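You operate a simulated robot arm through the tools that you are given. There is no shell and no other tool. Be economical: measure what you need, move in short steps, check, and stop when the job is done.

You are at the controls of a simulated robot arm. One attempt, no reset.

## Task
Weigh the steel crate by a trial lift and lay the matching brass tag in its frame.
Fine: black MAINS switch on; brass pin in through the eye (30 mm or more); lift under 12 cm; crate down on its spot, chain slack, before the tag goes on (the display holds the weight while the pin is in and MAINS is on); leave the other two tags; pin stays in; MAINS off. Up to 45 kg: keep out from under it.

The check looks at the end state, three seconds after you hand in, the way a careful person would. Anything else that was tipped, shoved, dropped, spilled or broken makes it a failure.

## Robot
A 6-joint arm with a two-finger parallel gripper on a trunk, on a base that drives. Base frame: it is fixed to the floor where the robot stands at the start and does not move with it; the origin is under the middle of the robot, x ahead of it, y to its left, z up. Readings come in mm, degrees, newtons and seconds.
With the tool pointing down near the work surface it reaches from about 220 to 560 mm from the robot's upright axis, wherever it stands. Its first joint turns from -166.0 to 166.0 degrees. Places, roughly: black hoist switch [600, 200, 1300]; black load dial [500, 200, 1000]; crate spot on the long pallet [1600, -1700, 200]; number two display [400, 200, 1600]; steel crate [1500, -1750, 250]; tag frame on the steel crate [1500, -1600, 400]. Payload 3.91 kg.
The tool frame sits at the grasp point between the pads (the TCP): z along the fingers, y along the line on which they close. The tips reach 30 mm beyond it. The gripper opens to 110 mm. The fingers are 20 mm wide and 10 mm thick; the gripper's body (48 by 112 mm) begins 55 mm behind the TCP.
Orientation is that of the tool frame in the base frame, as a unit quaternion [x, y, z, w]. With the fingers straight down and closing along the base's y, the tool's x points along the base's -x, its y along +y and its z along -z.

## Interface
- The arm moves only by the tool step_arm. Its argument "steps" is a list of rows, each a list of 3 entries, a list of its own where there are three numbers: the shift along the tool's x, y, z in units of 25 mm (1.0 is 25 mm), then the turn, a rotation vector about the tool's x, y, z in units of 8 degrees (1.0 is 8 degrees), then the closure in counts, from 0 (fully open) to 255 (shut). In form: [[[tx, ty, tz], [rx, ry, rz], gripper], ...]. A call has 1 to 12 rows; each row shifts and turns the commanded pose from where the row before left it, along the tool's axes as they then stand. A call with a number of a shift or a turn outside -1 to 1 is refused whole. Rows are played at 5 a second. More than 50 mm and 8.6 degrees between two rows, or a gripper value outside its range, and nothing of the call is played. Where a pose cannot be reached the arm comes as near as it can. A force on the tool above 70 N (or 10 N above the force at the start of the call, whichever is more), or a blocked arm, ends the call early, and 0.2 s more pass. Each finger travels about 45 mm/s and halts on what it meets, pressing with about 34 N; the grip force reading is that of the motor and also rises with nothing between the fingers. The clock runs only during rows and for 0.2 s after the last one: add rows that do not move to give the fingers time. The reply holds the time, the measured pose of the TCP, the force on the tool along the base axes, the opening and the grip force, in the units named above and with some noise, with the torque about the TCP (base axes, N m) and any sound that the robot's microphone picked up, and new pictures: "show" is both (left out), scene, wrist or none.
- Cameras (640 x 400 px; columns grow to the right, rows downward): "scene" is now at [27.2, 169.3, 1572.8]; the picture's right is [0.22, -0.97, -0.00], its down [-0.55, -0.13, -0.82] and it looks along [0.80, 0.19, -0.57] (base axes); focal length 214 px, centre (320, 200). "wrist" rides on the gripper at [71, 22, -107] in the tool frame; the picture's right is [-0.29, 0.96, 0.00], its down [-0.76, -0.23, -0.61] and it looks along [-0.58, -0.18, 0.79] (tool axes); focal length 243 px, centre (320, 200). There is no depth. A picture from a camera that has moved, and an enlarged one, comes with that camera's place and axes in the base frame and with its lens.
- raise_lower(by): slides the trunk up (or, below 0, down) by that many mm; the arm and the scene camera ride with it, the base frame stays. It gives what a move gives, with no picture.
- steer(legs): drives the robot by 1 to 6 legs, each [ahead, left, turn to the left] in mm, mm and degrees, along the robot's own axes; the way and the turn of a leg run together, so that a leg with both is an arc; at most 1500 mm and 180 degrees a leg. The arm and the cameras ride along, it lands a little off, and it stops where it bumps. It gives what a move gives, and a new picture of the scene camera.
- pan_tilt(pan, tilt): turns the head with the scene camera to pan (to the left, within 86 degrees either way) and tilt (down, from -29 to 69), counted from straight ahead of the robot. It gives what a move gives, and a new picture of the scene camera.
- close_up(camera, box): a new picture of the part [left, top, right, bottom] of that camera's present view, enlarged. The clock stands still meanwhile.
- close_job(): hands the job in; it is judged then, once.

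Work in short steps. Places have to be worked out from the pictures, the camera data and where the tool is seen: move nearer, look again, correct. Check each grasp and each placing, and mend what went wrong. You have 120 turns and 260 pictures in all, those below and enlarged ones among them. Open the gripper and draw the arm clear of the work before you hand the job in, unless the task says otherwise; then end with one line.

The tools are called as a command line: name --argument value ..., lists and objects as JSON in quotes. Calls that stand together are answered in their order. step_arm: Moves the arm, as the interface text tells. Its arguments: {"type":"object","properties":{"steps":{"type":"array"},"show":{"type":"string","enum":["both","scene","wrist","none"]}},"required":["steps"]} The other tools are called the same way: raise_lower (by) slides the trunk up or down; steer (legs) drives the base; pan_tilt (pan, tilt) turns the head that bears the scene camera; close_up (camera, box) takes an enlarged picture of a part of a camera's view; close_job () hands the job in.

At the start:

```text
clock: 0.0
tcp_pos: [433.2, 155.1, 1270.0]
tcp_rot: [-0.559, 0.609, 0.378, 0.416]
force: [0.4, -19.0, 0.5]
moment: [-0.12, -0.03, 1.12]
finger_gap: 108.8
gripper_force: 0.0
trunk travel left (down, up): [-525.0, 65.0]
robot x, y, heading: [3.4, -0.9, 0.2]
head pan, tilt: [13.0, 34.6]
```

scene: 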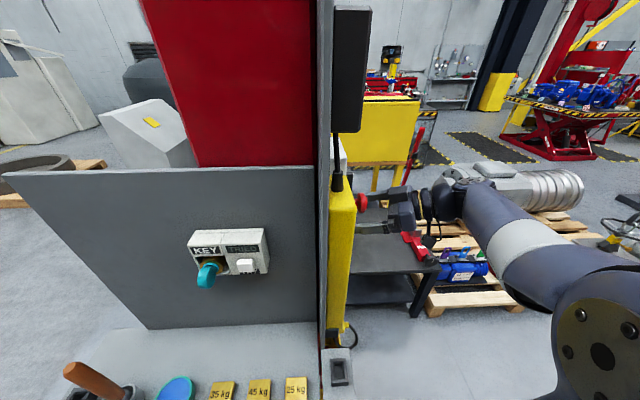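
wrist: 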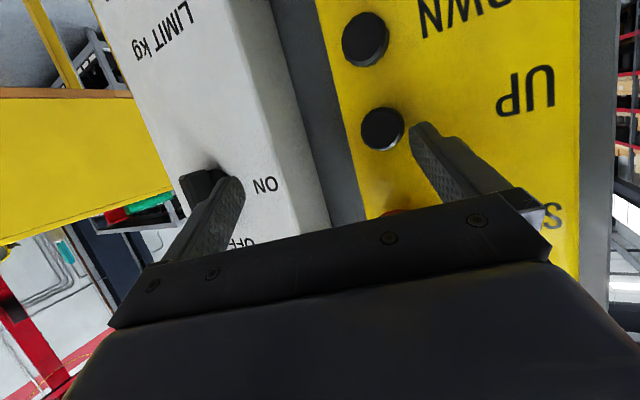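

The wrist sees a yellow UP/DOWN/STOP box and a white box with an ON/OFF switch and LIMIT dial. I take enlarged looks to get the layout.

close_up --camera "scene" --box '[160, 200, 360, 400]'

close_up --camera "wrist" --box '[100, 0, 600, 300]'

pan_tilt --pan -45 --tilt 25

```text
2.00 times, centred on (260, 300) of scene
camera zoom: at [27.2, 169.3, 1572.8], right [0.22, -0.97, 0.0], down [-0.55, -0.13, -0.82], along [0.8, 0.19, -0.57], focal length 429 px, centre (440, 0)
```

zoom: 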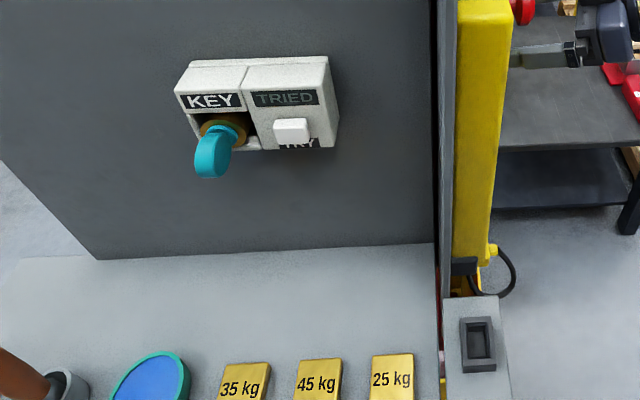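

```text
1.28 times, centred on (350, 150) of wrist
camera zoom: at [400.5, 31.6, 1242.6], right [-0.95, 0.19, 0.26], down [0.2, -0.3, 0.93], along [0.26, 0.93, 0.25], focal length 311 px, centre (282, 264)
```

zoom: 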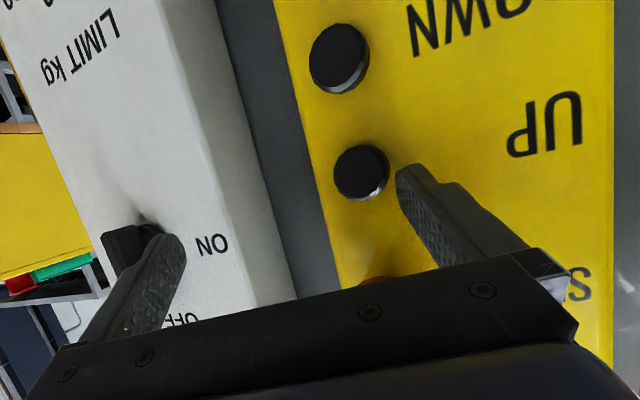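

```text
clock: 1.3
tcp_pos: [433.5, 153.9, 1269.0]
tcp_rot: [-0.56, 0.609, 0.378, 0.415]
force: [1.5, -16.7, 1.6]
moment: [0.02, 0.1, 0.96]
finger_gap: 108.5
gripper_force: 0.1
trunk travel left (down, up): [-525.0, 65.0]
robot x, y, heading: [-1.1, -0.3, 0.0]
head pan, tilt: [-45.0, 25.0]
camera scene: at [6.4, 84.6, 1587.8], right [-0.71, -0.71, 0.0], down [-0.3, 0.3, -0.91], along [0.64, -0.64, -0.42], focal length 214 px, centre (320, 200)
```

scene: 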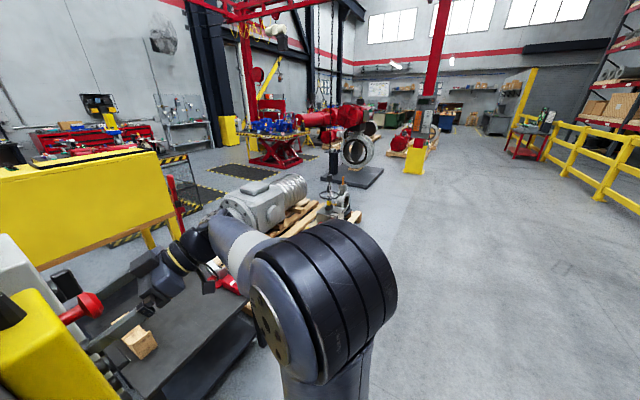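

Side force of −19 N with +1.1 N m says the right finger is already pressing the yellow box. I back off along the tool axis before doing anything else.

step_arm --steps '[[[0, 0, -1], [0, 0, 0], 0], [[0, 0, -1], [0, 0, 0], 0], [[0, 0, -1], [0, 0, 0], 0], [[0, 0, -1], [0, 0, 0], 0]]' --show "wrist"

pan_tilt --pan 30 --tilt 55

pan_tilt --pan -60 --tilt 50

```text
clock: 2.3
tcp_pos: [423.8, 63.1, 1307.0]
tcp_rot: [-0.56, 0.609, 0.378, 0.415]
force: [-0.1, -0.1, -0.4]
moment: [0.01, -0.01, -0.01]
finger_gap: 110.1
gripper_force: 0.1
trunk travel left (down, up): [-525.0, 65.0]
robot x, y, heading: [0.8, -1.4, -0.0]
head pan, tilt: [-45.0, 25.0]
camera wrist: at [391.6, -60.3, 1280.0], right [-0.95, 0.19, 0.26], down [0.2, -0.3, 0.93], along [0.26, 0.93, 0.25], focal length 243 px, centre (320, 200)
```

wrist: 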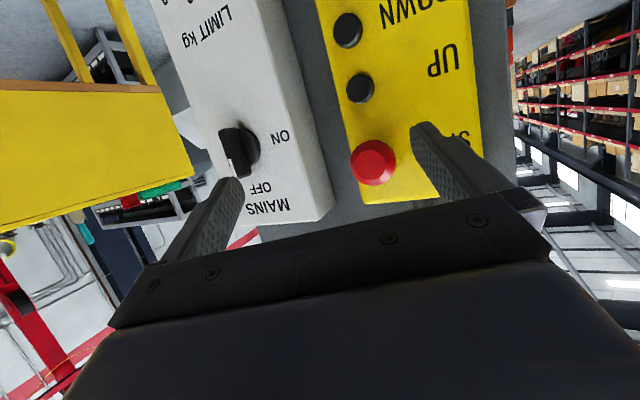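

```text
clock: 3.7
tcp_pos: [425.6, 63.1, 1307.0]
tcp_rot: [-0.56, 0.61, 0.377, 0.416]
force: [0.8, -1.0, -0.5]
moment: [-0.01, -0.02, 0.04]
finger_gap: 110.2
gripper_force: 0.1
trunk travel left (down, up): [-525.0, 65.0]
robot x, y, heading: [-0.4, -3.4, -0.0]
head pan, tilt: [30.0, 55.0]
camera scene: at [3.5, 188.5, 1543.6], right [0.5, -0.87, 0.0], down [-0.71, -0.41, -0.57], along [0.5, 0.29, -0.82], focal length 214 px, centre (320, 200)
```

scene: 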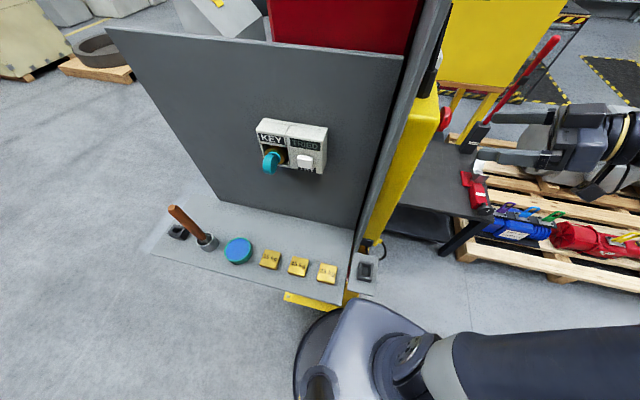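

```text
clock: 5.4
tcp_pos: [425.0, 62.5, 1306.8]
tcp_rot: [-0.56, 0.609, 0.377, 0.416]
force: [0.4, 0.2, -0.1]
moment: [0.02, 0.01, -0.02]
finger_gap: 110.2
gripper_force: 0.1
trunk travel left (down, up): [-525.0, 65.0]
robot x, y, heading: [0.1, 2.3, 0.0]
head pan, tilt: [-60.0, 50.0]
camera scene: at [-20.4, 85.8, 1550.1], right [-0.87, -0.5, 0.0], down [-0.38, 0.66, -0.64], along [0.32, -0.56, -0.77], focal length 214 px, centre (320, 200)
```

scene: 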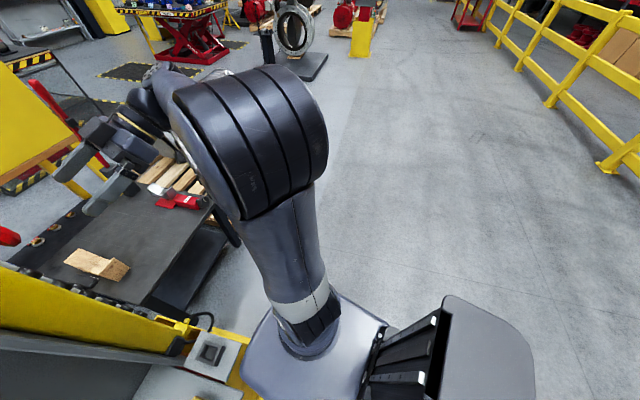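

Arm is free now. I look toward the crate with the head at −45 and enlarge it.

pan_tilt --pan -47 --tilt 20

close_up --camera "scene" --box '[200, 80, 440, 240]'

close_up --camera "wrist" --box '[150, 0, 550, 250]'

```text
clock: 6.3
tcp_pos: [425.0, 63.5, 1307.7]
tcp_rot: [-0.56, 0.61, 0.377, 0.415]
force: [0.0, -0.6, -0.4]
moment: [0.01, 0.0, 0.01]
finger_gap: 109.8
gripper_force: 0.1
trunk travel left (down, up): [-525.0, 65.0]
robot x, y, heading: [-1.5, 0.5, -0.1]
head pan, tilt: [-47.0, 20.0]
camera scene: at [4.5, 84.4, 1595.6], right [-0.73, -0.68, 0.0], down [-0.23, 0.25, -0.94], along [0.64, -0.69, -0.34], focal length 214 px, centre (320, 200)
```

scene: 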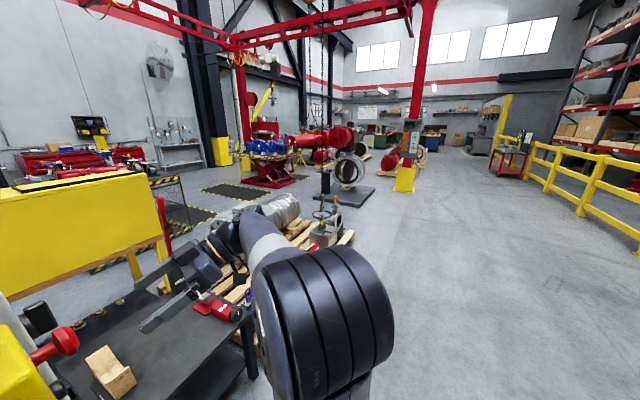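

```text
2.50 times, centred on (320, 160) of scene
camera zoom: at [4.5, 84.4, 1595.6], right [-0.73, -0.68, 0.0], down [-0.23, 0.25, -0.94], along [0.64, -0.69, -0.34], focal length 536 px, centre (320, 300)
```

zoom: 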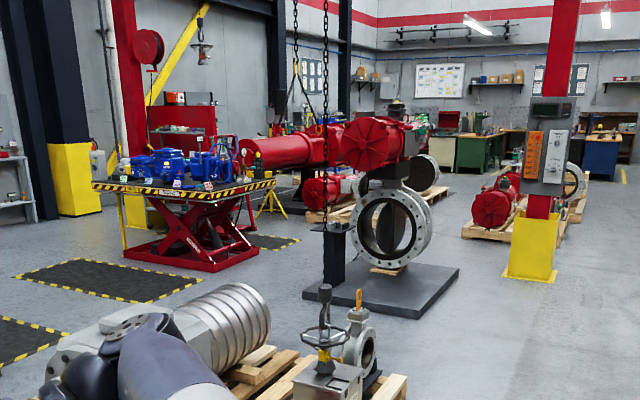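

```text
1.60 times, centred on (350, 125) of wrist
camera zoom: at [391.7, -59.7, 1279.9], right [-0.95, 0.19, 0.26], down [0.2, -0.3, 0.93], along [0.26, 0.93, 0.25], focal length 388 px, centre (272, 320)
```

zoom: 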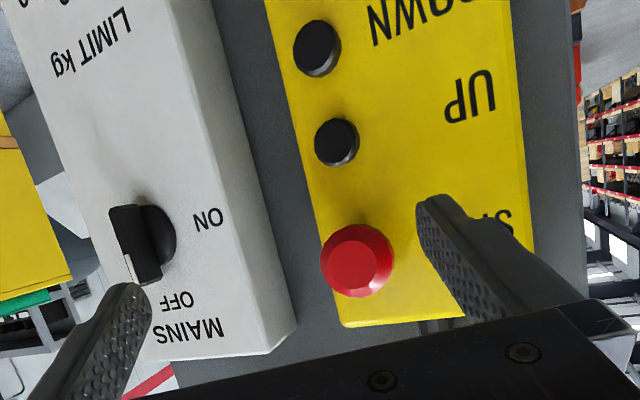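

I strafe right to see the front of the control panel, since the head is currently almost in its plane.

steer --legs '[[-150, -600, 0]]'

pan_tilt --pan 60 --tilt 20

pan_tilt --pan 25 --tilt 30

pan_tilt --pan -25 --tilt 30

```text
clock: 9.9
tcp_pos: [275.4, -549.7, 1307.5]
tcp_rot: [-0.56, 0.609, 0.377, 0.416]
force: [-0.6, 0.0, 0.7]
moment: [0.0, -0.03, -0.04]
finger_gap: 110.1
gripper_force: 0.1
trunk travel left (down, up): [-525.0, 65.0]
robot x, y, heading: [-149.0, -614.4, 0.1]
head pan, tilt: [-47.0, 20.0]
camera scene: at [-144.7, -528.3, 1595.7], right [-0.73, -0.68, 0.0], down [-0.23, 0.25, -0.94], along [0.64, -0.69, -0.34], focal length 214 px, centre (320, 200)
```

scene: 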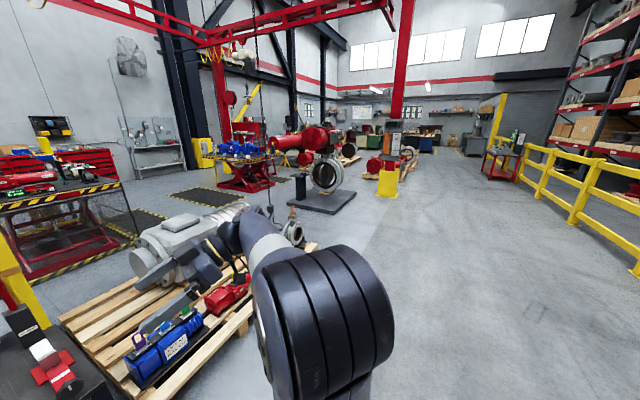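

```text
clock: 11.7
tcp_pos: [275.8, -548.7, 1307.0]
tcp_rot: [-0.56, 0.609, 0.377, 0.415]
force: [0.3, 1.2, 0.2]
moment: [-0.01, -0.04, -0.04]
finger_gap: 110.2
gripper_force: 0.0
trunk travel left (down, up): [-525.0, 65.0]
robot x, y, heading: [-148.0, -610.8, 0.1]
head pan, tilt: [60.0, 20.0]
camera scene: at [-161.6, -379.5, 1595.7], right [0.87, -0.5, 0.0], down [-0.17, -0.3, -0.94], along [0.47, 0.81, -0.34], focal length 214 px, centre (320, 200)
```

scene: 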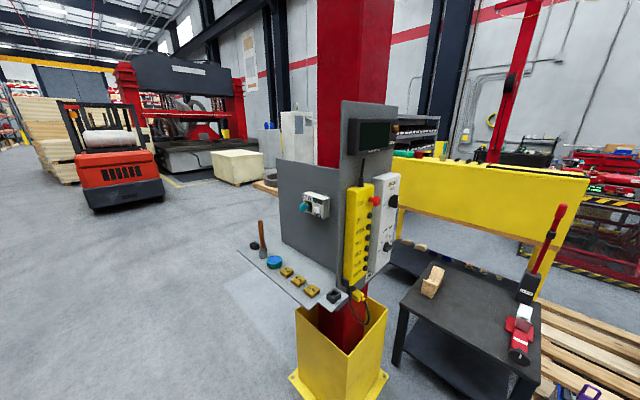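

```text
clock: 12.7
tcp_pos: [275.5, -549.5, 1307.2]
tcp_rot: [-0.56, 0.61, 0.377, 0.416]
force: [0.2, 0.1, -1.5]
moment: [0.01, 0.0, -0.03]
finger_gap: 109.7
gripper_force: 0.1
trunk travel left (down, up): [-525.0, 65.0]
robot x, y, heading: [-149.0, -614.1, 0.0]
head pan, tilt: [25.0, 30.0]
camera scene: at [-126.3, -421.8, 1579.7], right [0.42, -0.91, 0.0], down [-0.45, -0.21, -0.87], along [0.78, 0.37, -0.5], focal length 214 px, centre (320, 200)
```

scene: 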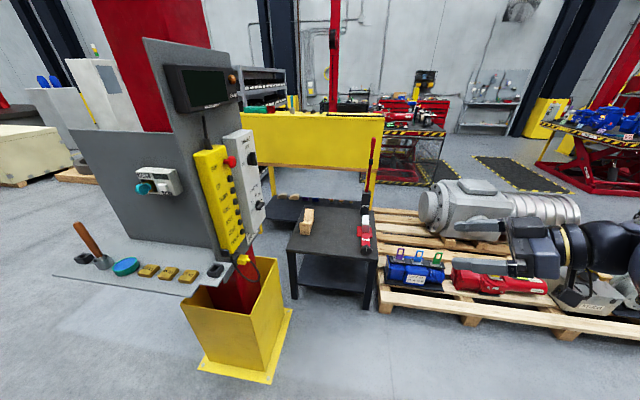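

```text
clock: 13.9
tcp_pos: [275.4, -548.9, 1306.0]
tcp_rot: [-0.56, 0.609, 0.377, 0.416]
force: [0.6, 0.2, 0.0]
moment: [-0.01, -0.01, 0.02]
finger_gap: 110.0
gripper_force: 0.0
trunk travel left (down, up): [-525.0, 65.0]
robot x, y, heading: [-146.9, -615.9, 0.2]
head pan, tilt: [-25.0, 30.0]
camera scene: at [-126.2, -498.2, 1579.7], right [-0.42, -0.91, 0.0], down [-0.45, 0.21, -0.87], along [0.79, -0.36, -0.5], focal length 214 px, centre (320, 200)
```

scene: 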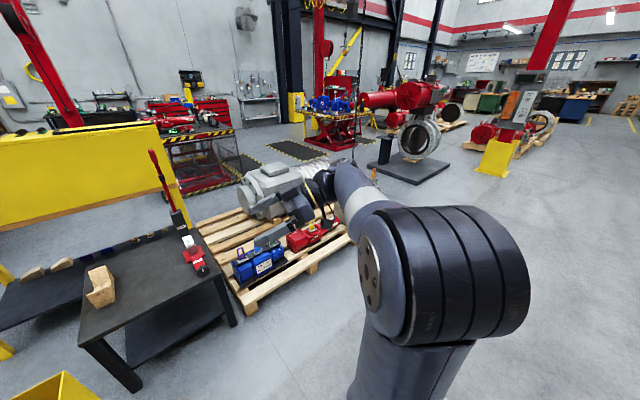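

Now a sharp look at the panel, and at the crate area.

pan_tilt --pan 45 --tilt 25

close_up --camera "scene" --box '[230, 80, 390, 180]'

close_up --camera "scene" --box '[230, 160, 390, 260]'

close_up --camera "scene" --box '[110, 140, 270, 240]'

```text
clock: 15.3
tcp_pos: [275.6, -550.2, 1307.1]
tcp_rot: [-0.56, 0.609, 0.378, 0.416]
force: [-0.2, 0.3, 0.8]
moment: [-0.02, -0.02, 0.01]
finger_gap: 110.1
gripper_force: 0.0
trunk travel left (down, up): [-525.0, 65.0]
robot x, y, heading: [-148.1, -612.5, -0.3]
head pan, tilt: [45.0, 25.0]
camera scene: at [-143.0, -395.0, 1587.6], right [0.71, -0.71, 0.0], down [-0.3, -0.3, -0.91], along [0.64, 0.64, -0.42], focal length 214 px, centre (320, 200)
```

scene: 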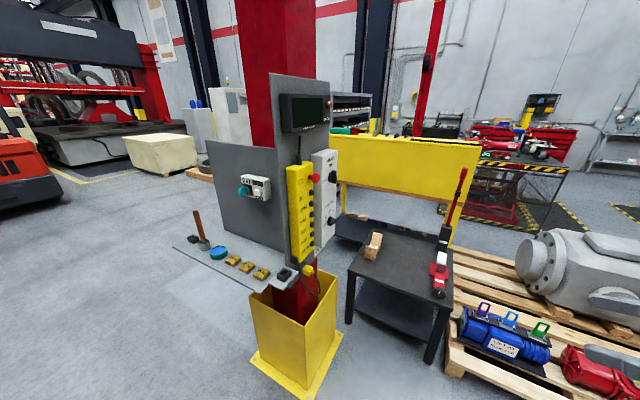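

```text
4.00 times, centred on (310, 130) of scene
camera zoom: at [-143.0, -395.0, 1587.6], right [0.71, -0.71, 0.0], down [-0.3, -0.3, -0.91], along [0.64, 0.64, -0.42], focal length 858 px, centre (360, 480)
```

zoom: 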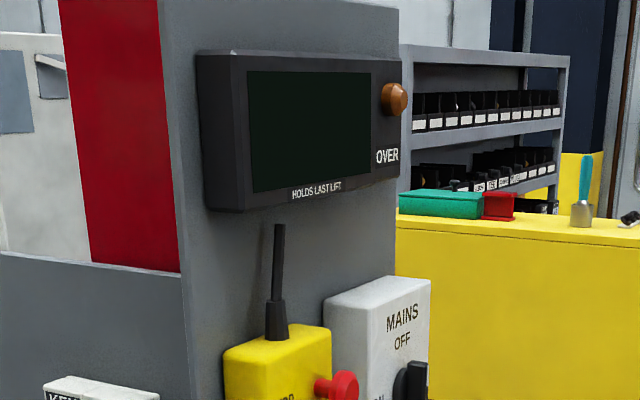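

```text
4.00 times, centred on (310, 210) of scene
camera zoom: at [-143.0, -395.0, 1587.6], right [0.71, -0.71, 0.0], down [-0.3, -0.3, -0.91], along [0.64, 0.64, -0.42], focal length 858 px, centre (360, 160)
```

zoom: 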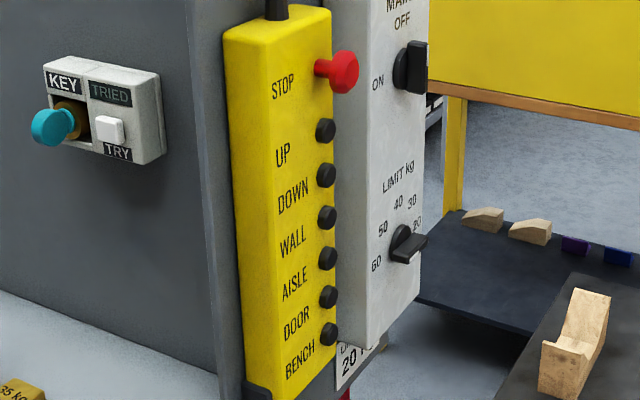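

```text
4.00 times, centred on (190, 190) of scene
camera zoom: at [-143.0, -395.0, 1587.6], right [0.71, -0.71, 0.0], down [-0.3, -0.3, -0.91], along [0.64, 0.64, -0.42], focal length 858 px, centre (840, 240)
```

zoom: 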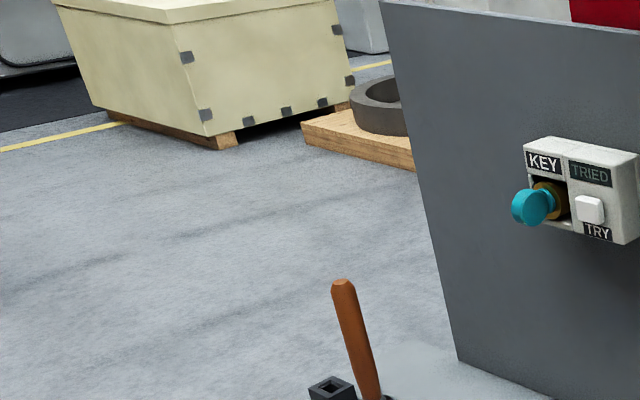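

The controls are readable: STOP, UP, DOWN and trolley buttons, MAINS currently OFF, LIMIT dial apparently at 20. Now I go to see the crate.

steer --legs '[[0, -700, 0], [400, -300, 0]]'

pan_tilt --pan -10 --tilt 40

```text
clock: 21.7
tcp_pos: [676.9, -1562.8, 1307.5]
tcp_rot: [-0.557, 0.612, 0.376, 0.417]
force: [0.5, -0.7, -0.9]
moment: [0.01, 0.0, 0.01]
finger_gap: 109.8
gripper_force: 0.0
trunk travel left (down, up): [-525.0, 65.0]
robot x, y, heading: [255.5, -1622.1, -0.7]
head pan, tilt: [45.0, 25.0]
camera scene: at [259.5, -1403.7, 1587.6], right [0.7, -0.71, 0.0], down [-0.3, -0.3, -0.91], along [0.65, 0.64, -0.42], focal length 214 px, centre (320, 200)
```

scene: 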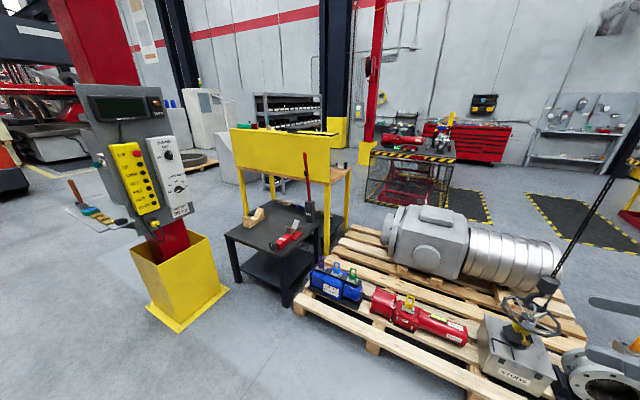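

```text
clock: 23.0
tcp_pos: [675.9, -1561.6, 1307.5]
tcp_rot: [-0.557, 0.612, 0.375, 0.417]
force: [0.2, 0.3, -0.6]
moment: [-0.03, 0.01, 0.03]
finger_gap: 110.1
gripper_force: 0.1
trunk travel left (down, up): [-525.0, 65.0]
robot x, y, heading: [251.0, -1623.7, -0.3]
head pan, tilt: [-10.0, 40.0]
camera scene: at [277.2, -1483.6, 1564.3], right [-0.18, -0.98, 0.0], down [-0.63, 0.12, -0.77], along [0.75, -0.14, -0.64], focal length 214 px, centre (320, 200)
```

scene: 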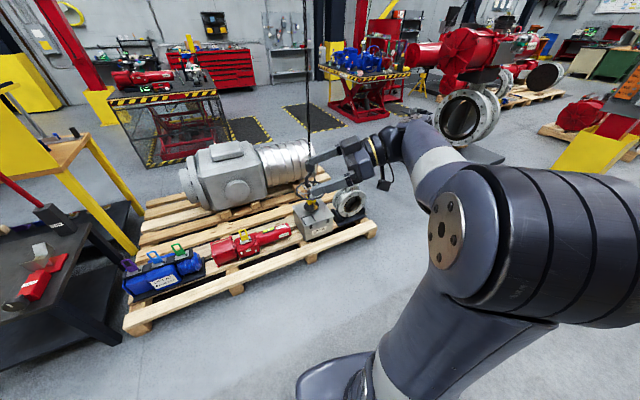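

The crate is behind the gripper in this view; I swing the head and enlarge on the crate, stop area and panel.

pan_tilt --pan 40 --tilt 25

close_up --camera "scene" --box '[400, 230, 640, 380]'

close_up --camera "scene" --box '[80, 80, 240, 180]'

close_up --camera "scene" --box '[80, 140, 240, 240]'

close_up --camera "scene" --box '[240, 200, 400, 300]'

```text
clock: 24.2
tcp_pos: [676.1, -1563.3, 1307.6]
tcp_rot: [-0.558, 0.612, 0.375, 0.417]
force: [-0.4, -0.3, 0.2]
moment: [-0.01, 0.0, 0.01]
finger_gap: 110.3
gripper_force: 0.1
trunk travel left (down, up): [-525.0, 65.0]
robot x, y, heading: [250.6, -1622.5, -0.4]
head pan, tilt: [40.0, 25.0]
camera scene: at [264.8, -1409.6, 1587.6], right [0.64, -0.77, 0.0], down [-0.33, -0.27, -0.91], along [0.7, 0.58, -0.42], focal length 214 px, centre (320, 200)
```

scene: 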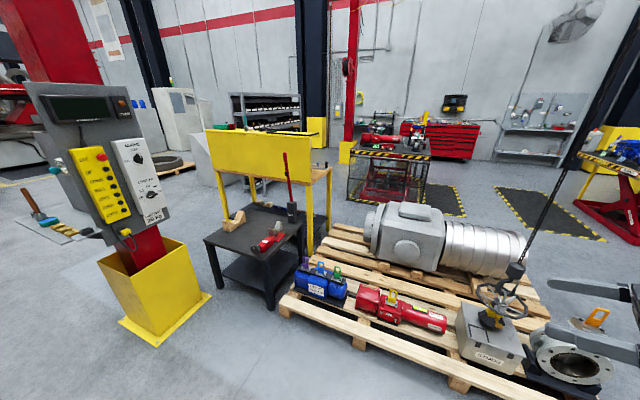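

```text
2.67 times, centred on (520, 305) of scene
camera zoom: at [264.8, -1409.6, 1587.6], right [0.64, -0.77, 0.0], down [-0.33, -0.27, -0.91], along [0.7, 0.58, -0.42], focal length 572 px, centre (-213, -80)
```

zoom: 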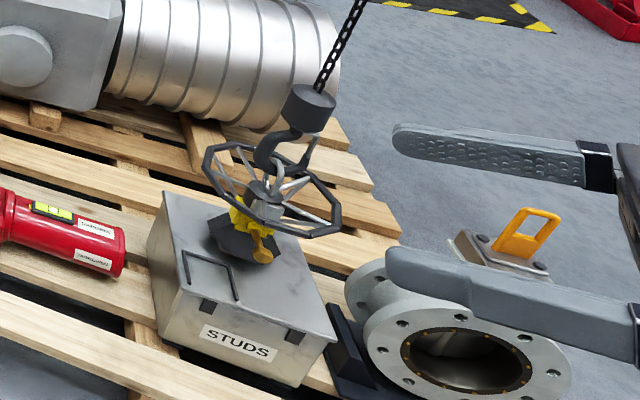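

```text
4.00 times, centred on (160, 130) of scene
camera zoom: at [264.8, -1409.6, 1587.6], right [0.64, -0.77, 0.0], down [-0.33, -0.27, -0.91], along [0.7, 0.58, -0.42], focal length 858 px, centre (960, 480)
```

zoom: 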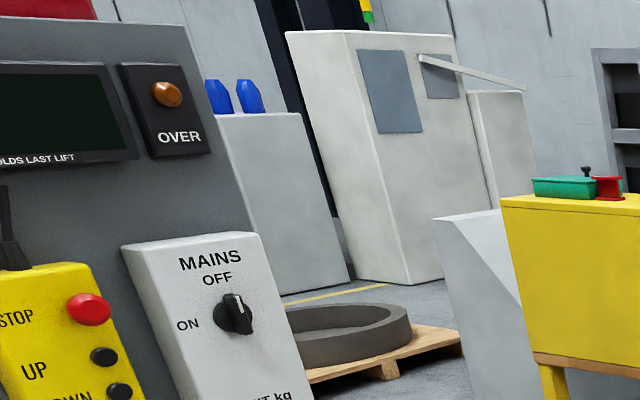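

```text
4.00 times, centred on (160, 190) of scene
camera zoom: at [264.8, -1409.6, 1587.6], right [0.64, -0.77, 0.0], down [-0.33, -0.27, -0.91], along [0.7, 0.58, -0.42], focal length 858 px, centre (960, 240)
```

zoom: 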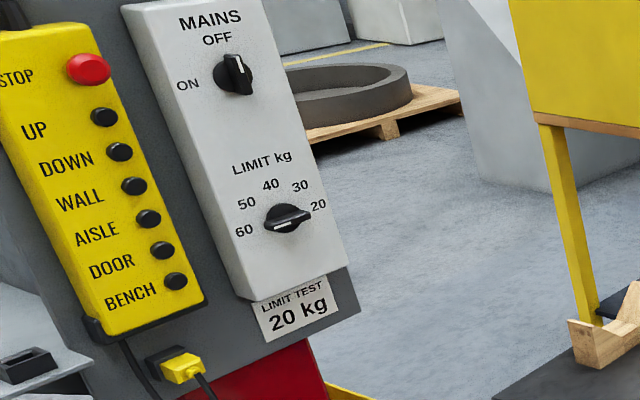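

```text
4.00 times, centred on (320, 250) of scene
camera zoom: at [264.8, -1409.6, 1587.6], right [0.64, -0.77, 0.0], down [-0.33, -0.27, -0.91], along [0.7, 0.58, -0.42], focal length 858 px, centre (320, 0)
```

zoom: 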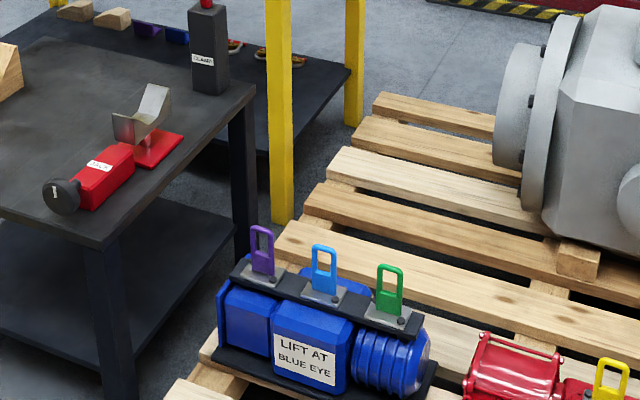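

The STUDS crate hangs under the hook with a wheel-like hanger; the sign says the dial is at 20 kg for a limit test. I drive nearer for a good view of the eye, pin and frame.

steer --legs '[[450, -330, 0]]'

pan_tilt --pan 20 --tilt 50

close_up --camera "scene" --box '[260, 60, 480, 200]'

```text
clock: 27.4
tcp_pos: [1126.4, -1892.8, 1307.3]
tcp_rot: [-0.557, 0.612, 0.375, 0.417]
force: [-0.7, -0.1, -0.2]
moment: [0.01, 0.0, 0.01]
finger_gap: 109.9
gripper_force: 0.0
trunk travel left (down, up): [-525.0, 65.0]
robot x, y, heading: [699.7, -1953.6, -0.6]
head pan, tilt: [40.0, 25.0]
camera scene: at [714.7, -1740.4, 1587.6], right [0.64, -0.77, 0.0], down [-0.33, -0.27, -0.91], along [0.7, 0.58, -0.42], focal length 214 px, centre (320, 200)
```

scene: 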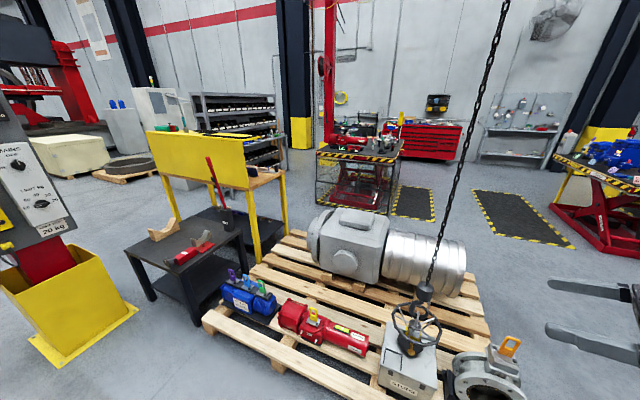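

```text
clock: 28.2
tcp_pos: [1126.2, -1893.3, 1307.3]
tcp_rot: [-0.557, 0.612, 0.375, 0.417]
force: [0.2, 0.0, -0.2]
moment: [0.03, -0.01, 0.0]
finger_gap: 109.7
gripper_force: 0.0
trunk travel left (down, up): [-525.0, 65.0]
robot x, y, heading: [699.0, -1949.4, -0.4]
head pan, tilt: [20.0, 50.0]
camera scene: at [716.1, -1773.2, 1550.2], right [0.33, -0.94, 0.0], down [-0.72, -0.26, -0.64], along [0.61, 0.22, -0.77], focal length 214 px, centre (320, 200)
```

scene: 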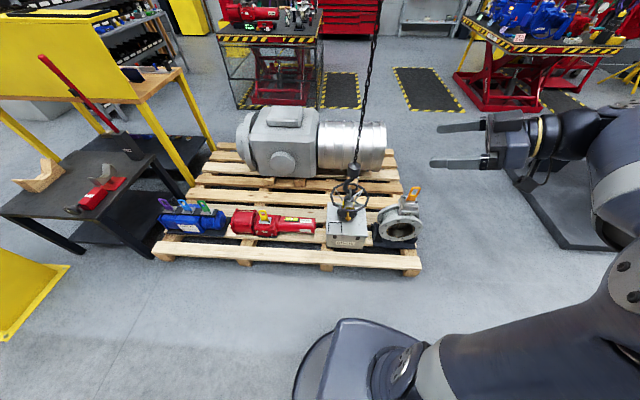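

```text
2.86 times, centred on (370, 130) of scene
camera zoom: at [716.1, -1773.2, 1550.2], right [0.33, -0.94, 0.0], down [-0.72, -0.26, -0.64], along [0.61, 0.22, -0.77], focal length 613 px, centre (177, 400)
```

zoom: 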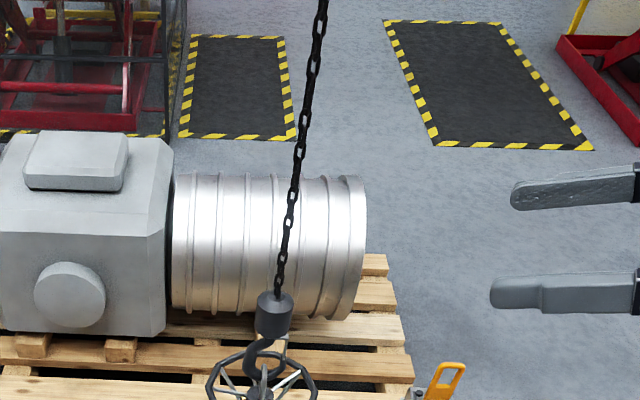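

Pallet runs from about (1000,−480) to (1500,−2220), slightly skewed. Enlarging the crate.

close_up --camera "scene" --box '[300, 165, 436, 250]'

close_up --camera "scene" --box '[150, 180, 330, 270]'

pan_tilt --pan 86 --tilt 30

```text
4.71 times, centred on (368, 208) of scene
camera zoom: at [716.1, -1773.2, 1550.2], right [0.33, -0.94, 0.0], down [-0.72, -0.26, -0.64], along [0.61, 0.22, -0.77], focal length 1009 px, centre (94, 165)
```

zoom: 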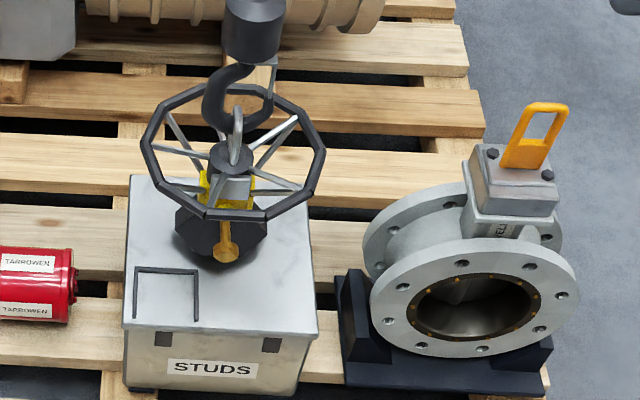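

```text
3.56 times, centred on (240, 225) of scene
camera zoom: at [716.1, -1773.2, 1550.2], right [0.33, -0.94, 0.0], down [-0.72, -0.26, -0.64], along [0.61, 0.22, -0.77], focal length 763 px, centre (604, 111)
```

zoom: 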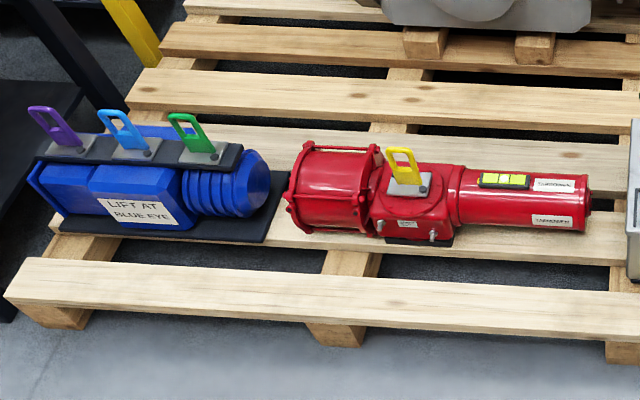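

```text
clock: 29.6
tcp_pos: [1126.6, -1892.2, 1306.8]
tcp_rot: [-0.557, 0.612, 0.375, 0.418]
force: [1.6, -0.4, -0.9]
moment: [0.0, 0.0, 0.01]
finger_gap: 110.0
gripper_force: 0.0
trunk travel left (down, up): [-525.0, 65.0]
robot x, y, heading: [701.1, -1950.3, -0.4]
head pan, tilt: [85.9, 30.0]
camera scene: at [650.7, -1708.8, 1579.6], right [1.0, -0.08, 0.0], down [-0.04, -0.5, -0.87], along [0.07, 0.86, -0.5], focal length 214 px, centre (320, 200)
```

scene: 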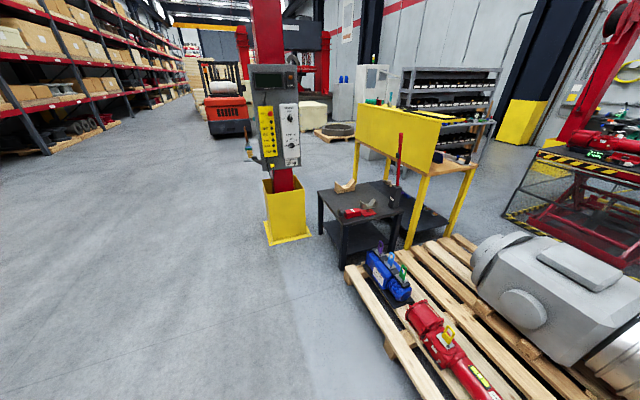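

The pin (brass knob) shows below the black wheel, facing the robot side; frame at about (1450,−1610,400). I turn the tool from pointing left to pointing ahead, in place, high above everything.

step_arm --steps '[[[0, 0, 0], [0.93, 0, 0.367], 0], [[0, 0, 0], [0.93, 0, 0.367], 0], [[0, 0, 0], [0.93, 0, 0.367], 0], [[0, 0, 0], [0.93, 0, 0.367], 0], [[0, 0, 0], [0.93, 0, 0.367], 0], [[0, 0, 0], [0.93, 0, 0.367], 0]]' --show "none"

step_arm --steps '[[[0, 0, 0], [0.93, 0, 0.367], 0], [[0, 0, 0], [0.93, 0, 0.367], 0], [[0, 0, 0], [0.93, 0, 0.367], 0], [[0, 0, 0], [0.93, 0, 0.367], 0], [[0, 0, 0], [0.6, 0, 0.237], 0]]' --show "wrist"

pan_tilt --pan 0 --tilt 45

```text
clock: 31.0
tcp_pos: [1125.9, -1893.5, 1306.1]
tcp_rot: [-0.259, 0.785, 0.173, 0.535]
force: [0.4, 0.6, 0.8]
moment: [0.03, -0.05, 0.0]
finger_gap: 110.1
gripper_force: 0.1
trunk travel left (down, up): [-525.0, 65.0]
robot x, y, heading: [699.6, -1953.4, -0.3]
head pan, tilt: [85.9, 30.0]
```

```text
clock: 32.2
tcp_pos: [1125.7, -1892.0, 1305.5]
tcp_rot: [-0.018, 0.83, 0.01, 0.558]
force: [0.2, -0.2, 0.2]
moment: [0.02, -0.01, 0.0]
finger_gap: 110.1
gripper_force: 0.1
out of reach, approached as far as the arm can: row 4
trunk travel left (down, up): [-525.0, 65.0]
robot x, y, heading: [701.2, -1951.9, -0.4]
head pan, tilt: [85.9, 30.0]
camera wrist: at [998.2, -1874.9, 1278.4], right [0.07, 0.96, 0.26], down [-0.27, -0.24, 0.93], along [0.96, -0.14, 0.24], focal length 243 px, centre (320, 200)
```

wrist: 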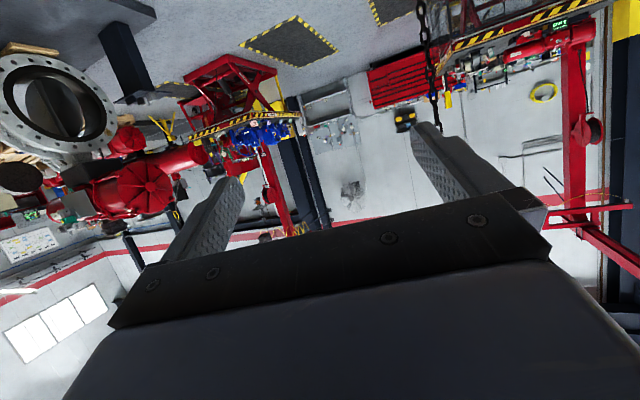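

```text
clock: 33.8
tcp_pos: [1125.0, -1893.1, 1304.7]
tcp_rot: [-0.018, 0.829, 0.009, 0.558]
force: [0.3, -0.8, 0.2]
moment: [0.02, 0.01, 0.01]
finger_gap: 110.0
gripper_force: 0.0
trunk travel left (down, up): [-525.0, 65.0]
robot x, y, heading: [700.2, -1952.2, -0.4]
head pan, tilt: [0.0, 45.0]
camera scene: at [724.7, -1799.6, 1557.1], right [-0.01, -1.0, 0.0], down [-0.71, 0.01, -0.71], along [0.71, -0.01, -0.71], focal length 214 px, centre (320, 200)
```

scene: 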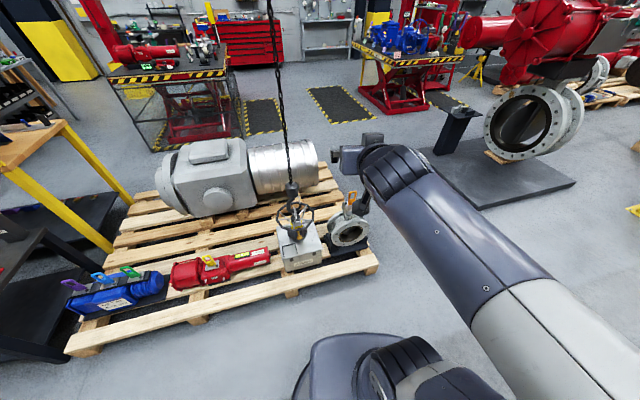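

Tool points ahead now, but its camera is underneath looking up. I roll 180° about the tool axis so the camera rides on top, then lower the trunk.

step_arm --steps '[[[0, 0, 0], [0, 0, 1], 0], [[0, 0, 0], [0, 0, 1], 0], [[0, 0, 0], [0, 0, 1], 0], [[0, 0, 0], [0, 0, 1], 0], [[0, 0, 0], [0, 0, 1], 0], [[0, 0, 0], [0, 0, 1], 0], [[0, 0, 0], [0, 0, 1], 0], [[0, 0, 0], [0, 0, 1], 0], [[0, 0, 0], [0, 0, 1], 0], [[0, 0, 0], [0, 0, 1], 0], [[0, 0, 0], [0, 0, 1], 0]]' --show "none"

step_arm --steps '[[[0, 0, 0], [0, 0, 1], 0], [[0, 0, 0], [0, 0, 1], 0], [[0, 0, 0], [0, 0, 1], 0], [[0, 0, 0], [0, 0, 1], 0], [[0, 0, 0], [0, 0, 1], 0], [[0, 0, 0], [0, 0, 1], 0], [[0, 0, 0], [0, 0, 1], 0], [[0, 0, 0], [0, 0, 1], 0], [[0, 0, 0], [0, 0, 1], 0], [[0, 0, 0], [0, 0, 1], 0], [[0, 0, 0], [0, 0, 1], 0], [[0, 0, 0], [0, 0, 0.3], 0]]' --show "wrist"

```text
clock: 36.2
tcp_pos: [1124.6, -1893.1, 1304.4]
tcp_rot: [0.564, 0.608, 0.394, 0.395]
force: [0.2, 0.5, 0.1]
moment: [0.02, 0.01, 0.0]
finger_gap: 110.0
gripper_force: 0.0
trunk travel left (down, up): [-525.0, 65.0]
robot x, y, heading: [697.7, -1949.8, -0.4]
head pan, tilt: [0.0, 45.0]
```

```text
clock: 38.8
tcp_pos: [1129.3, -1944.2, 1308.5]
tcp_rot: [0.829, 0.029, 0.558, -0.002]
force: [-0.3, 0.6, -0.3]
moment: [0.0, 0.02, -0.02]
finger_gap: 110.3
gripper_force: 0.1
out of reach, approached as far as the arm can: row 7, 8, 9, 10, 11
trunk travel left (down, up): [-525.0, 65.0]
robot x, y, heading: [703.4, -1951.7, -0.7]
head pan, tilt: [0.0, 45.0]
camera wrist: at [1056.8, -1965.6, 1415.8], right [-0.06, -0.97, -0.24], down [-0.86, 0.17, -0.48], along [0.51, 0.18, -0.84], focal length 243 px, centre (320, 200)
```

wrist: 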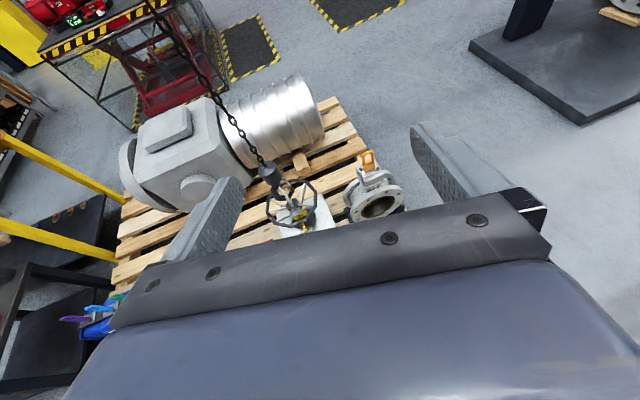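

Good view from above the tool. Now lower the trunk 400 mm and drive toward the crate, turning to face the pallet squarely.

raise_lower --by -400

steer --legs '[[230, 130, 16]]'

step_arm --steps '[[[0, 0, 0], [0, 0, 0], 0]]' --show "wrist"

```text
clock: 42.6
tcp_pos: [1147.9, -1944.8, 873.5]
tcp_rot: [0.855, 0.031, 0.518, -0.005]
force: [-0.1, 0.3, 0.1]
moment: [0.01, -0.01, 0.01]
finger_gap: 110.0
gripper_force: 0.0
trunk travel left (down, up): [-125.0, 465.0]
robot x, y, heading: [701.5, -1953.3, -0.7]
head pan, tilt: [0.0, 45.0]
```

```text
clock: 44.5
tcp_pos: [1340.3, -1663.7, 875.3]
tcp_rot: [0.842, 0.146, 0.514, -0.074]
force: [-0.4, 0.2, -0.2]
moment: [0.0, 0.02, 0.0]
finger_gap: 110.1
gripper_force: 0.1
trunk travel left (down, up): [-125.0, 465.0]
robot x, y, heading: [911.4, -1792.2, 15.3]
head pan, tilt: [0.0, 45.0]
camera scene: at [893.4, -1639.4, 1156.9], right [0.26, -0.96, 0.0], down [-0.68, -0.19, -0.71], along [0.68, 0.19, -0.71], focal length 214 px, centre (320, 200)
```

scene: 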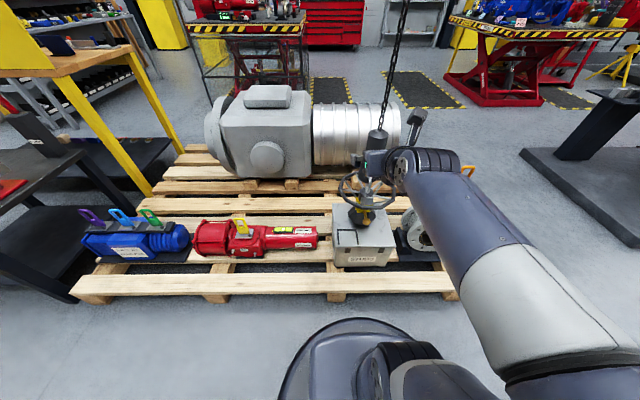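

```text
clock: 44.9
tcp_pos: [1341.1, -1663.5, 872.9]
tcp_rot: [0.843, 0.146, 0.512, -0.073]
force: [0.7, 0.6, -0.2]
moment: [0.02, 0.01, -0.02]
finger_gap: 109.9
gripper_force: 0.1
trunk travel left (down, up): [-125.0, 465.0]
robot x, y, heading: [912.5, -1792.4, 15.1]
head pan, tilt: [0.0, 45.0]
camera wrist: at [1288.0, -1700.6, 985.6], right [0.18, -0.95, -0.23], down [-0.92, -0.08, -0.4], along [0.36, 0.29, -0.89], focal length 243 px, centre (320, 200)
```

wrist: 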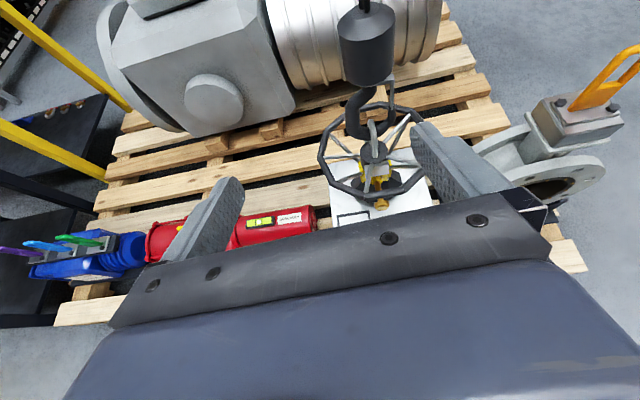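

Square to the pallet. I enlarge both cameras on the hanger for triangulation.

close_up --camera "scene" --box '[310, 130, 438, 210]'

close_up --camera "wrist" --box '[290, 80, 450, 240]'

close_up --camera "scene" --box '[310, 190, 438, 270]'

```text
5.00 times, centred on (374, 170) of scene
camera zoom: at [893.4, -1639.4, 1157.1], right [0.26, -0.96, 0.0], down [-0.68, -0.19, -0.71], along [0.68, 0.19, -0.71], focal length 1072 px, centre (50, 350)
```

zoom: 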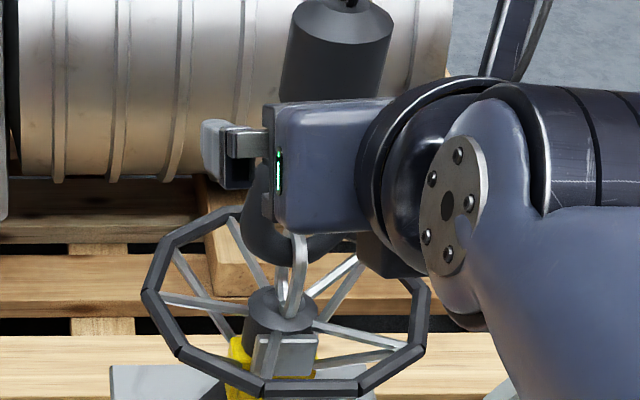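

```text
2.50 times, centred on (370, 160) of wrist
camera zoom: at [1288.0, -1700.6, 985.6], right [0.18, -0.95, -0.23], down [-0.92, -0.08, -0.4], along [0.36, 0.29, -0.89], focal length 606 px, centre (195, 300)
```

zoom: 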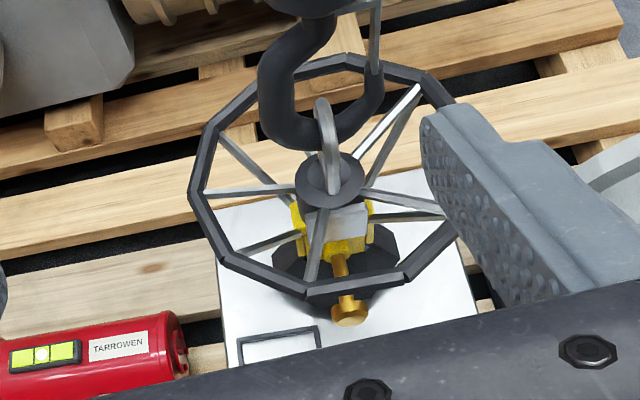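

```text
5.00 times, centred on (374, 230) of scene
camera zoom: at [893.4, -1639.4, 1157.1], right [0.26, -0.96, 0.0], down [-0.68, -0.19, -0.71], along [0.68, 0.19, -0.71], focal length 1072 px, centre (50, 50)
```

zoom: 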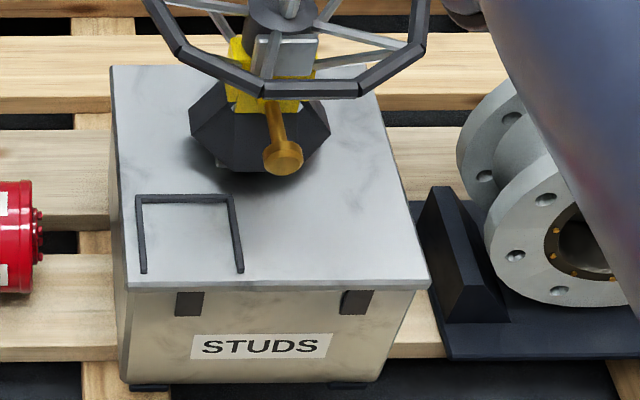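

Triangulated: pin knob at about (1497,−1678,455), pin axis along the robot's forward direction, front wheel rim at x≈1474, z≈570. I pitch the tool near level, close the fingers and lower toward knob height, staying short of the crate.

step_arm --steps '[[[0, 0, 0], [0, 1, 0], 255], [[0, 0, 0], [0, 1, 0], 255], [[0, 0, 0], [0, 0, 0], 255], [[0, 0, 0], [0, 0, 0], 255]]' --show "none"

raise_lower --by -120

step_arm --steps '[[[-0.98, 0, 0.2], [0, 0, 0], 255], [[-0.98, 0, 0.2], [0, 0, 0], 255], [[-0.98, 0, 0.2], [0, 0, 0], 255], [[-0.98, 0, 0.2], [0, 0, 0], 255], [[-0.98, 0, 0.2], [0, 0, 0], 255], [[-0.98, 0, 0.2], [0, 0, 0], 255]]' --show "both"

```text
clock: 45.9
tcp_pos: [1343.5, -1661.1, 865.8]
tcp_rot: [0.787, 0.142, 0.594, -0.094]
force: [1.2, -0.6, 0.1]
moment: [-0.03, 0.02, 0.0]
finger_gap: 21.1
gripper_force: 0.1
out of reach, approached as far as the arm can: row 2
trunk travel left (down, up): [-125.0, 465.0]
robot x, y, heading: [913.1, -1792.9, 15.3]
head pan, tilt: [0.0, 45.0]
```

```text
clock: 47.4
tcp_pos: [1346.6, -1658.6, 741.4]
tcp_rot: [0.79, 0.142, 0.59, -0.093]
force: [0.1, -0.4, -0.6]
moment: [0.01, 0.0, -0.02]
finger_gap: 0.3
gripper_force: 34.8
trunk travel left (down, up): [-5.0, 585.0]
robot x, y, heading: [913.1, -1790.5, 15.1]
head pan, tilt: [0.0, 45.0]
```

```text
clock: 48.8
tcp_pos: [1332.6, -1678.2, 611.6]
tcp_rot: [0.78, 0.143, 0.601, -0.097]
force: [0.3, 0.2, 0.1]
moment: [-0.03, 0.01, -0.01]
finger_gap: 0.2
gripper_force: 33.8
out of reach, approached as far as the arm can: row 1, 5, 6
trunk travel left (down, up): [-5.0, 585.0]
robot x, y, heading: [914.1, -1792.9, 15.3]
head pan, tilt: [0.0, 45.0]
camera scene: at [893.3, -1639.4, 1037.1], right [0.26, -0.96, 0.0], down [-0.68, -0.19, -0.71], along [0.68, 0.19, -0.71], focal length 214 px, centre (320, 200)
camera wrist: at [1259.3, -1723.7, 707.9], right [0.26, -0.93, -0.26], down [-0.81, -0.06, -0.58], along [0.53, 0.36, -0.77], focal length 243 px, centre (320, 200)
```

scene: 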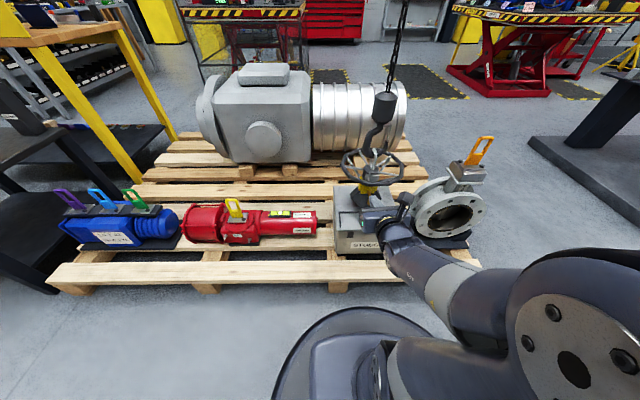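
wrist: 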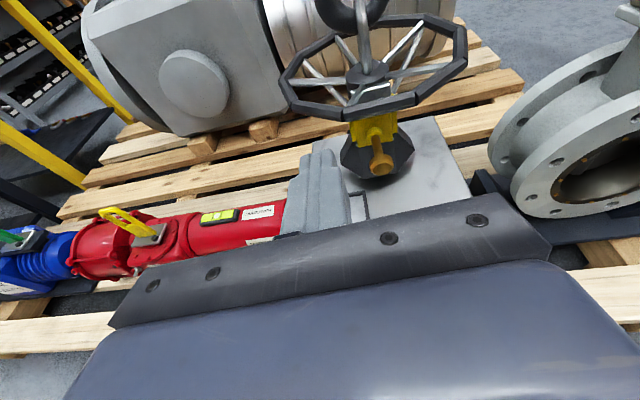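

Approach continues; still 150 mm above knob height and 42 mm too far left. Down and right now.

step_arm --steps '[[[-0.96, 0.3, 0.25], [0, 0, 0], 255], [[-0.96, 0.3, 0.25], [0, 0, 0], 255], [[-0.96, 0.3, 0.25], [0, 0, 0], 255], [[-0.96, 0.3, 0.25], [0, 0, 0], 255], [[-0.96, 0.3, 0.25], [0, 0, 0], 255], [[-0.8, 0.2, 0.2], [0, 0, 0], 255]]' --show "wrist"

```text
clock: 50.2
tcp_pos: [1344.9, -1718.0, 470.5]
tcp_rot: [0.78, 0.14, 0.602, -0.094]
force: [-0.4, 0.2, 0.1]
moment: [0.0, 0.03, 0.0]
finger_gap: 0.3
gripper_force: 34.0
trunk travel left (down, up): [-5.0, 585.0]
robot x, y, heading: [911.7, -1794.0, 15.5]
head pan, tilt: [0.0, 45.0]
camera wrist: at [1271.3, -1764.7, 565.5], right [0.25, -0.93, -0.26], down [-0.81, -0.06, -0.58], along [0.53, 0.36, -0.77], focal length 243 px, centre (320, 200)
```

wrist: 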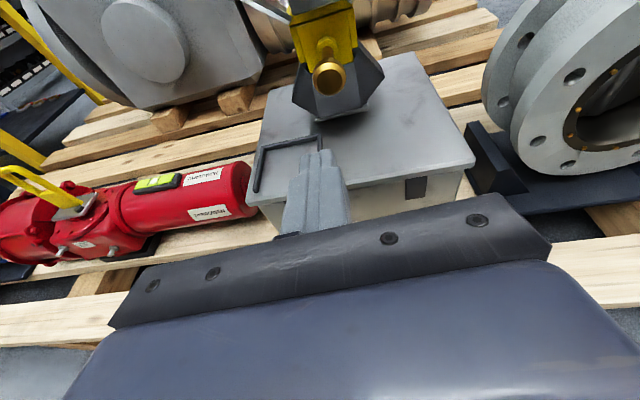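

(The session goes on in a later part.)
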